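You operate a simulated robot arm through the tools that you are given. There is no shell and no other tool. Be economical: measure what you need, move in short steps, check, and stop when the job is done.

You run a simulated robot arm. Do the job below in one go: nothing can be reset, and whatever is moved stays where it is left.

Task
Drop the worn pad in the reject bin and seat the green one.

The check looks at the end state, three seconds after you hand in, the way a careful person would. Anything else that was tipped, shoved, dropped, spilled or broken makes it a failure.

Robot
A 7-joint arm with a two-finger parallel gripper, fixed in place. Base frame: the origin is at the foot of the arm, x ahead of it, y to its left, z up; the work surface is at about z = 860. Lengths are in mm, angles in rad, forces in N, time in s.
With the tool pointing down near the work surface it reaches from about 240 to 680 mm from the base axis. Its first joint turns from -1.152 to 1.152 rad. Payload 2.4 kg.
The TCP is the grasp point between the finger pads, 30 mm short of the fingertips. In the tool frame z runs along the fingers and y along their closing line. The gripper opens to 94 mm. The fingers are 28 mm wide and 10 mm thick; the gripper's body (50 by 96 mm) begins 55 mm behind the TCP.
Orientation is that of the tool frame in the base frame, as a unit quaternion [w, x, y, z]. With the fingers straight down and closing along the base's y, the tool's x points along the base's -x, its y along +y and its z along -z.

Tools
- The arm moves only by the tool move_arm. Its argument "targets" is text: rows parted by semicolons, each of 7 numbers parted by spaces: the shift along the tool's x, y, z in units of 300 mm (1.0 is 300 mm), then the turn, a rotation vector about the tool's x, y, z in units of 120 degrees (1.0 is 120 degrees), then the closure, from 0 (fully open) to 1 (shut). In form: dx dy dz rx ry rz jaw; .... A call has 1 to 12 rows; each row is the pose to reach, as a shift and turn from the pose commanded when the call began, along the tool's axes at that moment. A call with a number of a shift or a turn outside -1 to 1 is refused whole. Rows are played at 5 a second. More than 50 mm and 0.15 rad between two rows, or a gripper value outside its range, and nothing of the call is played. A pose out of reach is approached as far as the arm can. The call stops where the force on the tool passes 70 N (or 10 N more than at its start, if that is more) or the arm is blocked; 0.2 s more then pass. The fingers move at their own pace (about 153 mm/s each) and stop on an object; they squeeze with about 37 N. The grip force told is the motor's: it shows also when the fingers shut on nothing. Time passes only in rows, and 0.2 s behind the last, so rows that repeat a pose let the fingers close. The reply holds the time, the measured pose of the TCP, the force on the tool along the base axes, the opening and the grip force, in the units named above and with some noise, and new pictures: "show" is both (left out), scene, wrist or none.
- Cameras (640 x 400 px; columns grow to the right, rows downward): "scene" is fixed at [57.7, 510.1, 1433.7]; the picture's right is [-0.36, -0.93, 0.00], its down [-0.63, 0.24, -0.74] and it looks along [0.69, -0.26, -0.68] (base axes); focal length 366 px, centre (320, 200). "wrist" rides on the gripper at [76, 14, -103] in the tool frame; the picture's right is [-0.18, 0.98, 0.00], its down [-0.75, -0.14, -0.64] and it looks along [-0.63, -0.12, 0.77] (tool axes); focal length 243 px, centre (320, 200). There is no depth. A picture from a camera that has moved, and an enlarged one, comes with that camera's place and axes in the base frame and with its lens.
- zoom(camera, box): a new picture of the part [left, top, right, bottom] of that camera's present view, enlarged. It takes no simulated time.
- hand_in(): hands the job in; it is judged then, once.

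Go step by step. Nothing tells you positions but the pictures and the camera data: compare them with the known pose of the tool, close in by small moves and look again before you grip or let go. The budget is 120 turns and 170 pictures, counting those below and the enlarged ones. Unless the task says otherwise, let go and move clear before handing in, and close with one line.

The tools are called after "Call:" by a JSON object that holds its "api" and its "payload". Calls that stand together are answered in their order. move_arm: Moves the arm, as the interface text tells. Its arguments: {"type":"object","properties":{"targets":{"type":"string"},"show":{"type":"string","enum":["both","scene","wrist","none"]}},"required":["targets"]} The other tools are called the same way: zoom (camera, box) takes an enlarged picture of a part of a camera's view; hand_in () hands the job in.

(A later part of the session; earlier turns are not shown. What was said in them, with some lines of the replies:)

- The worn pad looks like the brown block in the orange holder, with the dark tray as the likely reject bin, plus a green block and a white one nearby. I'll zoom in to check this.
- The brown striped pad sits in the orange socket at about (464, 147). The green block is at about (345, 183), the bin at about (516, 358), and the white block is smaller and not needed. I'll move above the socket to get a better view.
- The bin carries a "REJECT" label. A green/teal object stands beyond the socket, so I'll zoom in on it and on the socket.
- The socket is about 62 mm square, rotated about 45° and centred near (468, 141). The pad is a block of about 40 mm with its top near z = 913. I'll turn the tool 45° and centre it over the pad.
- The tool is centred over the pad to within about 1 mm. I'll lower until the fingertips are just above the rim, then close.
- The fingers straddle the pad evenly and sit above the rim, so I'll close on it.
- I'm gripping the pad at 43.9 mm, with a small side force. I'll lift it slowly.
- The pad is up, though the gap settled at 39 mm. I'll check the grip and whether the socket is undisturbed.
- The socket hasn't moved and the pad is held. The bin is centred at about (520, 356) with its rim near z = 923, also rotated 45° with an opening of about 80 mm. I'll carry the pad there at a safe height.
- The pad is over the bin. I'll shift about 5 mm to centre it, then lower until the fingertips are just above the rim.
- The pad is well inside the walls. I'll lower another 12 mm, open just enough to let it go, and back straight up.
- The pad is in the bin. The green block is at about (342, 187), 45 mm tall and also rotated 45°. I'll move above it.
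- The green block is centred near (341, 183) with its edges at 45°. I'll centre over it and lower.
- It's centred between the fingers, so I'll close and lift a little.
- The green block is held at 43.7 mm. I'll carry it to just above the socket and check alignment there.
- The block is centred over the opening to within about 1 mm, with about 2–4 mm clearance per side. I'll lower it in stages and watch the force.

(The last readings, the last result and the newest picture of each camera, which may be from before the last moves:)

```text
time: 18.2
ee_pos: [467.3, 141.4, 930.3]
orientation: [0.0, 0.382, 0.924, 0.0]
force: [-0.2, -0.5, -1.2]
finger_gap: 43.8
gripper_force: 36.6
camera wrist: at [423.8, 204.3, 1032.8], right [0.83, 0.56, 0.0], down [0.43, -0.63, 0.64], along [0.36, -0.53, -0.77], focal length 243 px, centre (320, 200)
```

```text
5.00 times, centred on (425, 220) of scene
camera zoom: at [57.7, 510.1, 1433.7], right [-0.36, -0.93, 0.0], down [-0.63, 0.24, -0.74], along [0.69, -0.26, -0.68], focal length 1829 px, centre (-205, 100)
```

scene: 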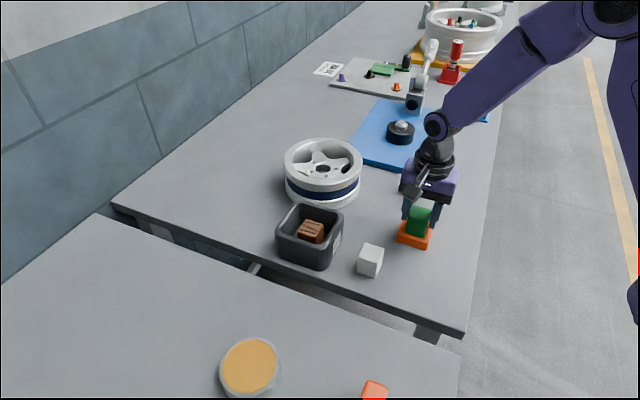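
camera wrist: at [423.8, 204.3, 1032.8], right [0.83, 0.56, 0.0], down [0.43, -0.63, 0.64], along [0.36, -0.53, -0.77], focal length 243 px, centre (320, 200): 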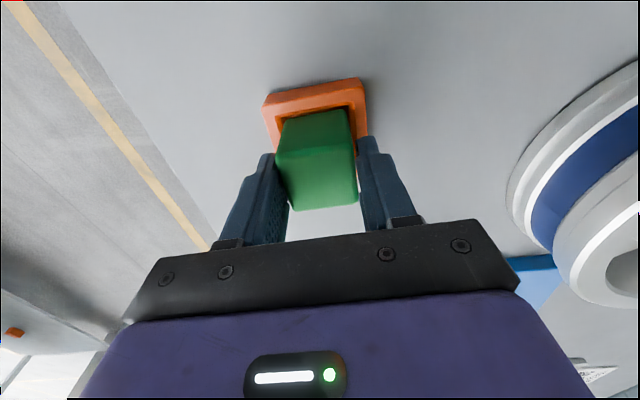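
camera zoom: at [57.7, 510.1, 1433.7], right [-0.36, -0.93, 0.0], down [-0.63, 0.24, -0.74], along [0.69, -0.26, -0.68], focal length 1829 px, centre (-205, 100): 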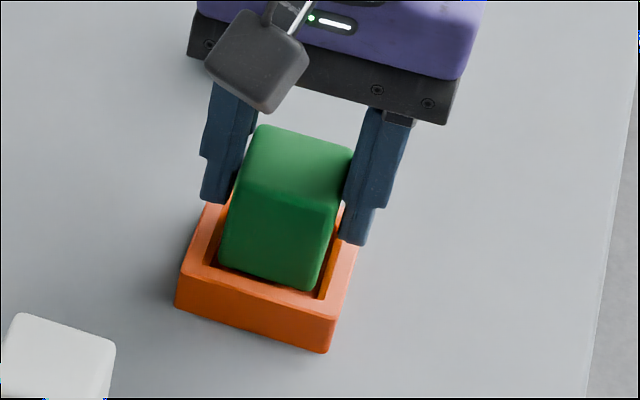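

The block is entering the opening with no contact. I'll lower it in small steps towards the socket floor.

Call:
{"api": "move_arm", "payload": {"targets": "0 0 0.01 0 0 0 1; 0 0 0.02 0 0 0 1; 0 0 0.027 0 0 0 1; 0 0 0.027 0 0 0 1"}}

Call:
{"api": "zoom", "payload": {"camera": "scene", "box": [380, 180, 470, 260]}}

Call:
{"api": "zoom", "payload": {"camera": "wrist", "box": [220, 60, 440, 220]}}

```text
time: 19.2
ee_pos: [468.8, 139.7, 921.2]
orientation: [0.001, 0.382, 0.924, 0.001]
force: [2.9, -0.8, 4.4]
finger_gap: 43.6
gripper_force: 37.0
camera wrist: at [424.2, 203.9, 1024.9], right [0.83, 0.56, 0.0], down [0.43, -0.63, 0.64], along [0.36, -0.53, -0.77], focal length 243 px, centre (320, 200)
```

scene: 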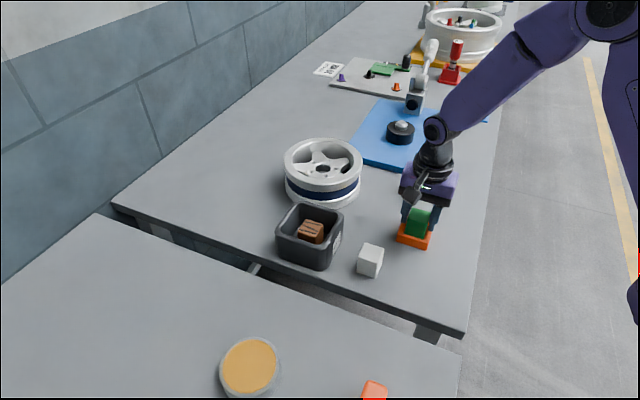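
wrist: 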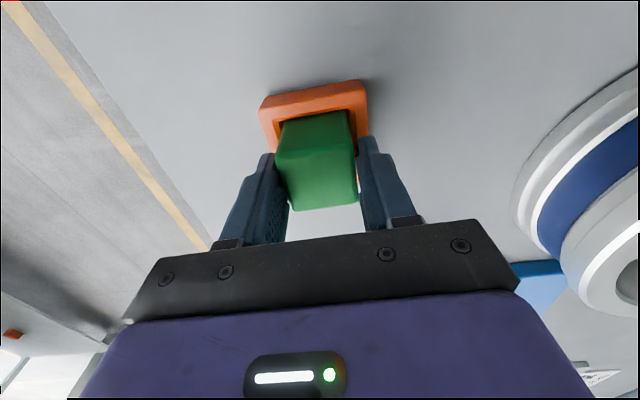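

```text
5.00 times, centred on (425, 220) of scene
camera zoom: at [57.7, 510.1, 1433.7], right [-0.36, -0.93, 0.0], down [-0.63, 0.24, -0.74], along [0.69, -0.26, -0.68], focal length 1829 px, centre (-205, 100)
```

zoom: 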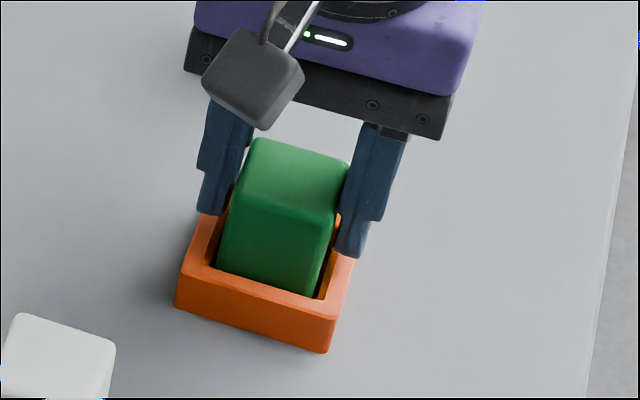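

```text
2.50 times, centred on (330, 140) of wrist
camera zoom: at [424.2, 203.9, 1024.9], right [0.83, 0.56, 0.0], down [0.43, -0.63, 0.64], along [0.36, -0.53, -0.77], focal length 606 px, centre (295, 350)
```

zoom: 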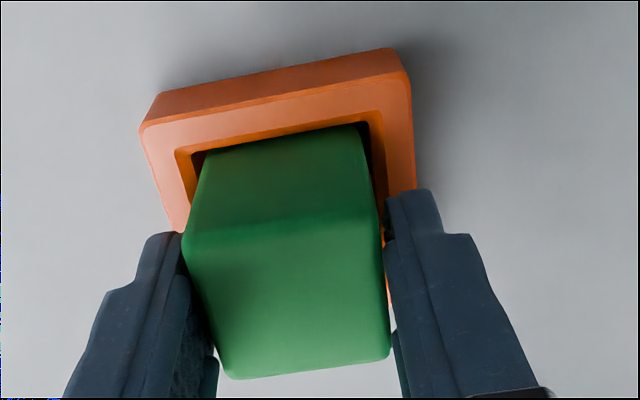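

Light contact at 4 N, at about the height where I expect the socket floor. I'll go 2 mm lower to confirm.

Call:
{"api": "move_arm", "payload": {"targets": "0 0 0.004 0 0 0 1; 0 0 0.008 0 0 0 1; 0 0 0.008 0 0 0 1", "show": "none"}}

Call:
{"api": "zoom", "payload": {"camera": "scene", "box": [380, 180, 470, 260]}}

Call:
{"api": "zoom", "payload": {"camera": "wrist", "box": [220, 60, 440, 220]}}

```text
time: 20.0
ee_pos: [468.5, 140.1, 917.6]
orientation: [0.001, 0.383, 0.924, 0.001]
force: [7.8, 0.3, 3.8]
finger_gap: 43.7
gripper_force: 37.5
```

```text
5.00 times, centred on (425, 220) of scene
camera zoom: at [57.8, 510.1, 1433.7], right [-0.36, -0.93, 0.0], down [-0.63, 0.24, -0.74], along [0.69, -0.26, -0.68], focal length 1829 px, centre (-205, 100)
```

zoom: 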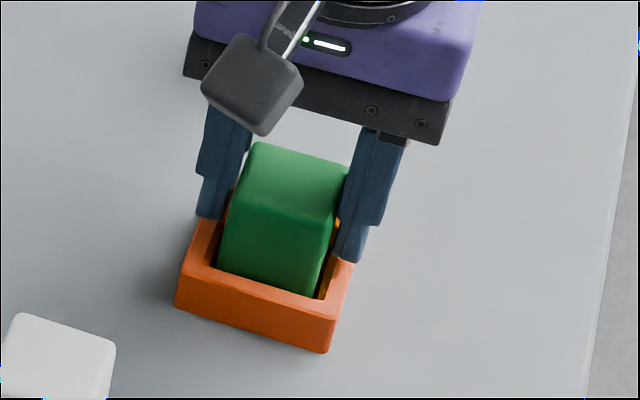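

```text
2.50 times, centred on (330, 140) of wrist
camera zoom: at [424.4, 203.7, 1022.1], right [0.83, 0.56, 0.0], down [0.43, -0.63, 0.64], along [0.36, -0.53, -0.77], focal length 606 px, centre (295, 350)
```

zoom: 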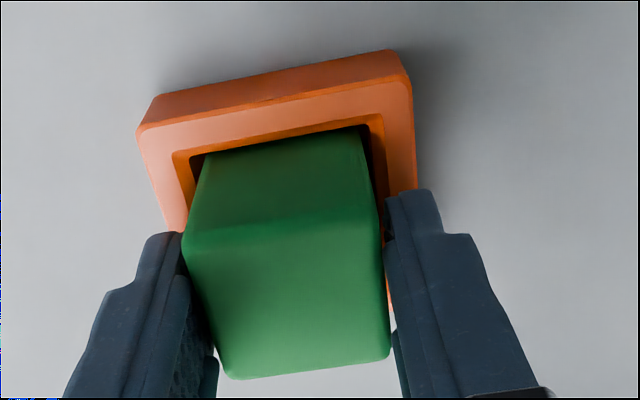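

There's a side force of about 8 N along +x, so the block is leaning on the far wall. I'll shift about 2 mm away from it, then continue down gently.

Call:
{"api": "move_arm", "payload": {"targets": "-0.006 0.003 0 0 0 0 1; -0.006 0.003 0 0 0 0 1", "show": "none"}}

```text
time: 20.6
ee_pos: [468.3, 139.9, 917.8]
orientation: [0.0, 0.382, 0.924, -0.002]
force: [-2.5, 6.0, 4.2]
finger_gap: 43.8
gripper_force: 37.4
```

The force changed sign, so it's a snug fit and the ideal point lies between the two. I'll split the difference and lower further.

Call:
{"api": "move_arm", "payload": {"targets": "0.0028 0.0025 0 0 0 0 1; 0.0028 0.0025 0.004 0 0 0 1; 0.0028 0.0025 0.008 0 0 0 1; 0.0028 0.0025 0.008 0 0 0 1", "show": "none"}}

Call:
{"api": "zoom", "payload": {"camera": "scene", "box": [380, 180, 470, 260]}}

Call:
{"api": "zoom", "payload": {"camera": "wrist", "box": [250, 70, 390, 170]}}

```text
time: 21.6
ee_pos: [467.8, 139.3, 915.5]
orientation: [0.0, 0.383, 0.924, -0.001]
force: [-13.7, -4.7, 26.4]
finger_gap: 43.6
gripper_force: 36.6
```

```text
5.00 times, centred on (425, 220) of scene
camera zoom: at [56.9, 509.9, 1433.8], right [-0.36, -0.93, 0.0], down [-0.63, 0.24, -0.74], along [0.69, -0.26, -0.68], focal length 1829 px, centre (-205, 100)
```

zoom: 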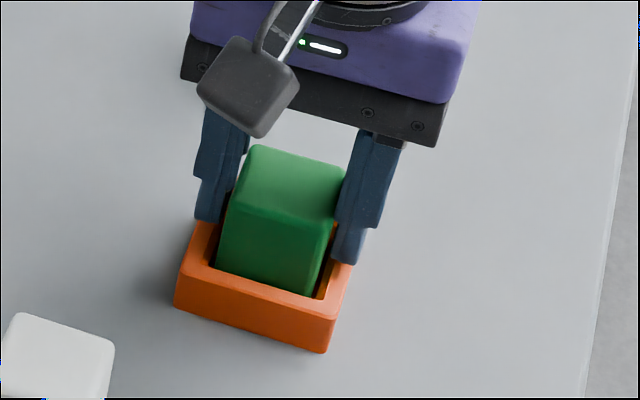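

```text
4.00 times, centred on (320, 120) of wrist
camera zoom: at [425.1, 203.8, 1020.4], right [0.83, 0.56, 0.0], down [0.43, -0.63, 0.64], along [0.36, -0.53, -0.77], focal length 970 px, centre (320, 520)
```

zoom: 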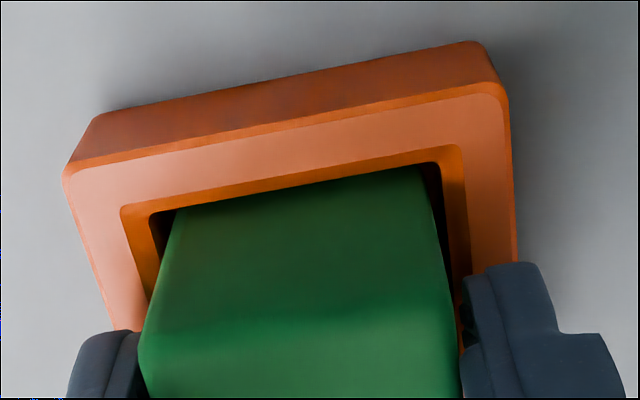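

The block top now matches where the seated pad's top was, and the floor pushes back with 26 N. I'll ease off the downward command, open, and look before retreating.

Call:
{"api": "move_arm", "payload": {"targets": "-0.001 -0.003 -0.006 0 0 0 1; -0.001 -0.003 -0.007 0 0 0 0.45; -0.001 -0.003 -0.007 0 0 0 0.4; -0.001 -0.003 -0.007 0 0 0 0.3"}}

Call:
{"api": "zoom", "payload": {"camera": "scene", "box": [380, 180, 470, 260]}}

Call:
{"api": "zoom", "payload": {"camera": "wrist", "box": [220, 60, 440, 220]}}

```text
time: 22.6
ee_pos: [468.5, 140.5, 918.6]
orientation: [0.001, 0.383, 0.924, 0.0]
force: [0.3, 0.2, 0.7]
finger_gap: 65.7
gripper_force: 0.0
camera wrist: at [425.0, 204.4, 1021.8], right [0.83, 0.56, 0.0], down [0.43, -0.63, 0.64], along [0.36, -0.53, -0.77], focal length 243 px, centre (320, 200)
```

scene: 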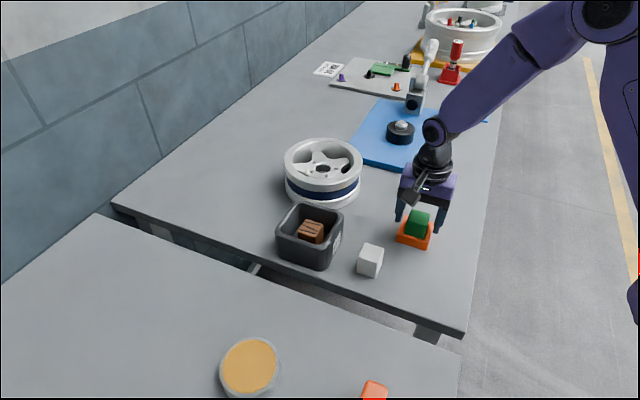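
wrist: 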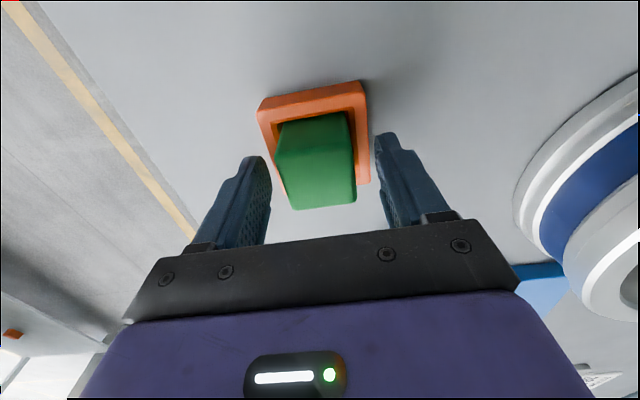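

```text
5.00 times, centred on (425, 220) of scene
camera zoom: at [57.7, 510.1, 1433.7], right [-0.36, -0.93, 0.0], down [-0.63, 0.24, -0.74], along [0.69, -0.26, -0.68], focal length 1829 px, centre (-205, 100)
```

zoom: 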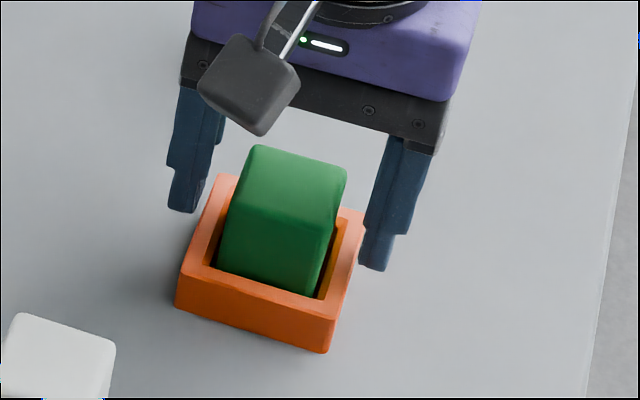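

```text
2.50 times, centred on (330, 140) of wrist
camera zoom: at [425.0, 204.4, 1021.8], right [0.83, 0.56, 0.0], down [0.43, -0.63, 0.64], along [0.36, -0.53, -0.77], focal length 606 px, centre (295, 350)
```

zoom: 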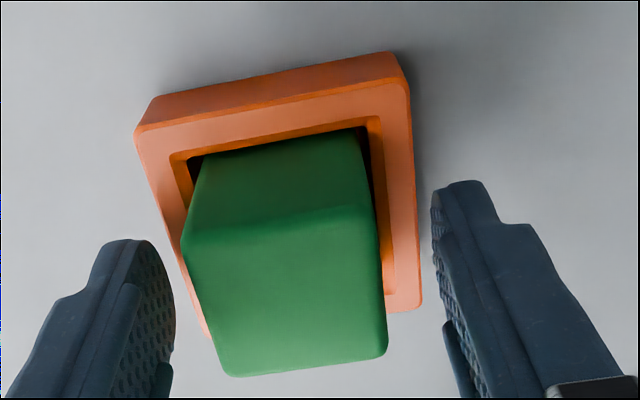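

The block stayed put when released. I'll retreat upwards and check that it sits level.

Call:
{"api": "move_arm", "payload": {"targets": "0 0 0 0 0 0 0; 0 0 -0.05 0 0 0 0; 0 0 -0.15 0 0 0 0; 0 0 -0.25 0 0 0 0; 0 0 -0.35 0 0 0 0"}}

Call:
{"api": "zoom", "payload": {"camera": "wrist", "box": [270, 50, 370, 150]}}

Call:
{"api": "zoom", "payload": {"camera": "scene", "box": [380, 180, 470, 260]}}

```text
time: 23.8
ee_pos: [469.0, 142.4, 1024.1]
orientation: [0.0, 0.382, 0.924, 0.0]
force: [0.3, 0.4, -0.2]
finger_gap: 93.9
gripper_force: 0.1
camera wrist: at [426.1, 205.8, 1128.1], right [0.82, 0.57, 0.0], down [0.43, -0.63, 0.64], along [0.36, -0.53, -0.77], focal length 243 px, centre (320, 200)
```

scene: 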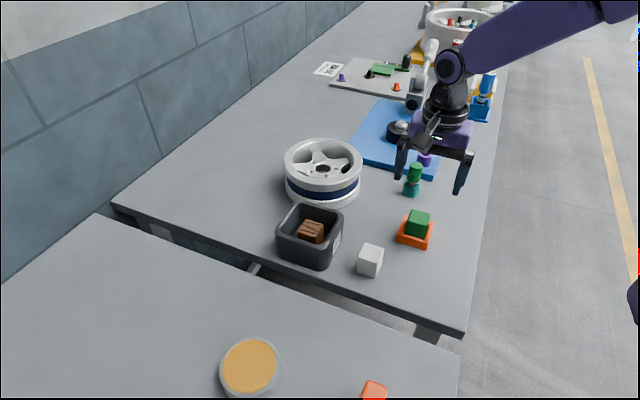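
wrist: 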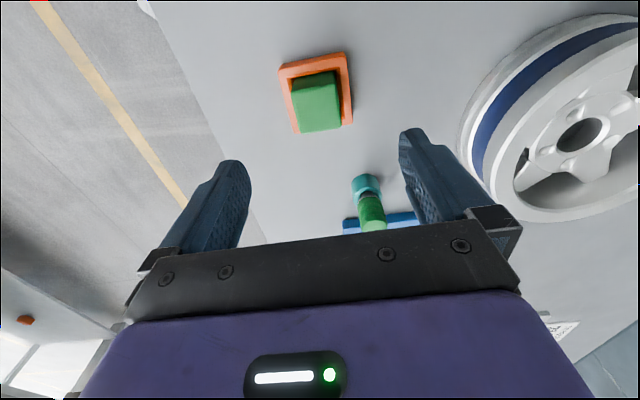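

```text
4.00 times, centred on (320, 100) of wrist
camera zoom: at [426.1, 205.8, 1128.1], right [0.82, 0.57, 0.0], down [0.43, -0.63, 0.64], along [0.36, -0.53, -0.77], focal length 970 px, centre (320, 600)
```

zoom: 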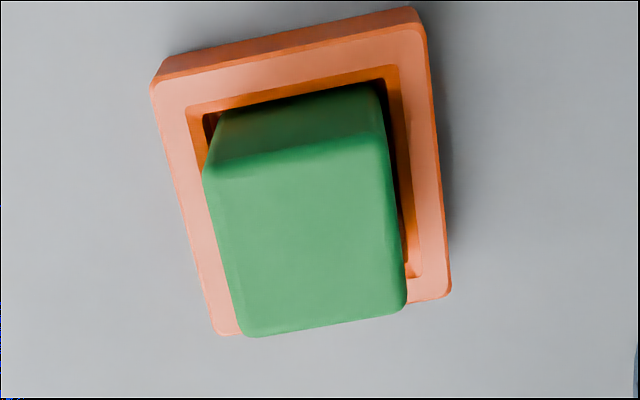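

```text
5.00 times, centred on (425, 220) of scene
camera zoom: at [57.7, 510.1, 1433.7], right [-0.36, -0.93, 0.0], down [-0.63, 0.24, -0.74], along [0.69, -0.26, -0.68], focal length 1829 px, centre (-205, 100)
```

zoom: 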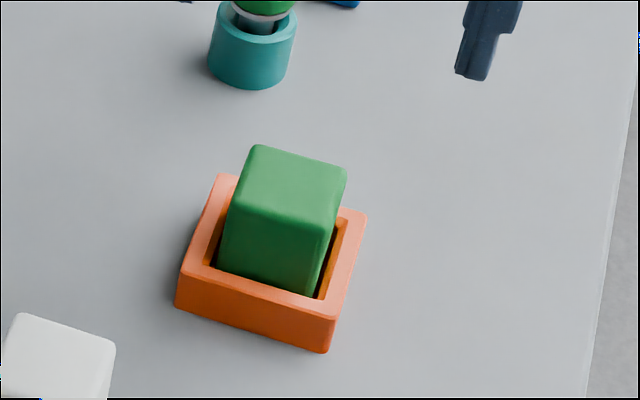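

I'll take one closer look at the seating, to check tilt and depth.

Call:
{"api": "zoom", "payload": {"camera": "scene", "box": [394, 200, 444, 252]}}

Call:
{"api": "zoom", "payload": {"camera": "wrist", "box": [275, 45, 360, 140]}}

```text
7.69 times, centred on (419, 226) of scene
camera zoom: at [57.7, 510.1, 1433.7], right [-0.36, -0.93, 0.0], down [-0.63, 0.24, -0.74], along [0.69, -0.26, -0.68], focal length 2814 px, centre (-442, 0)
```

zoom: 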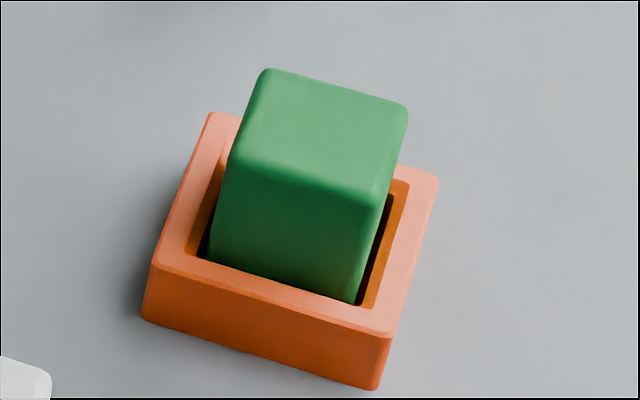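

```text
4.21 times, centred on (318, 92) of wrist
camera zoom: at [426.1, 205.8, 1128.1], right [0.82, 0.57, 0.0], down [0.43, -0.63, 0.64], along [0.36, -0.53, -0.77], focal length 1022 px, centre (330, 653)
```

zoom: 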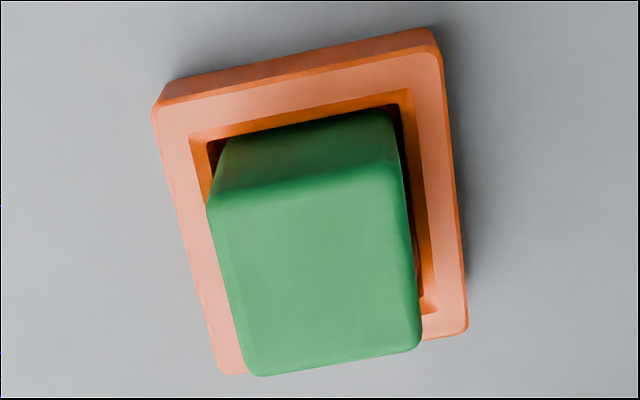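

The green block sits level and square in the socket, at the pad's old height. The worn pad is in the reject bin, nothing else has moved, and the gripper is open and clear. I'm handing in.

Call:
{"api": "hand_in", "payload": {}}

```text
The job is handed in.
```

The worn pad is in the reject bin and the green pad is seated in the orange socket.
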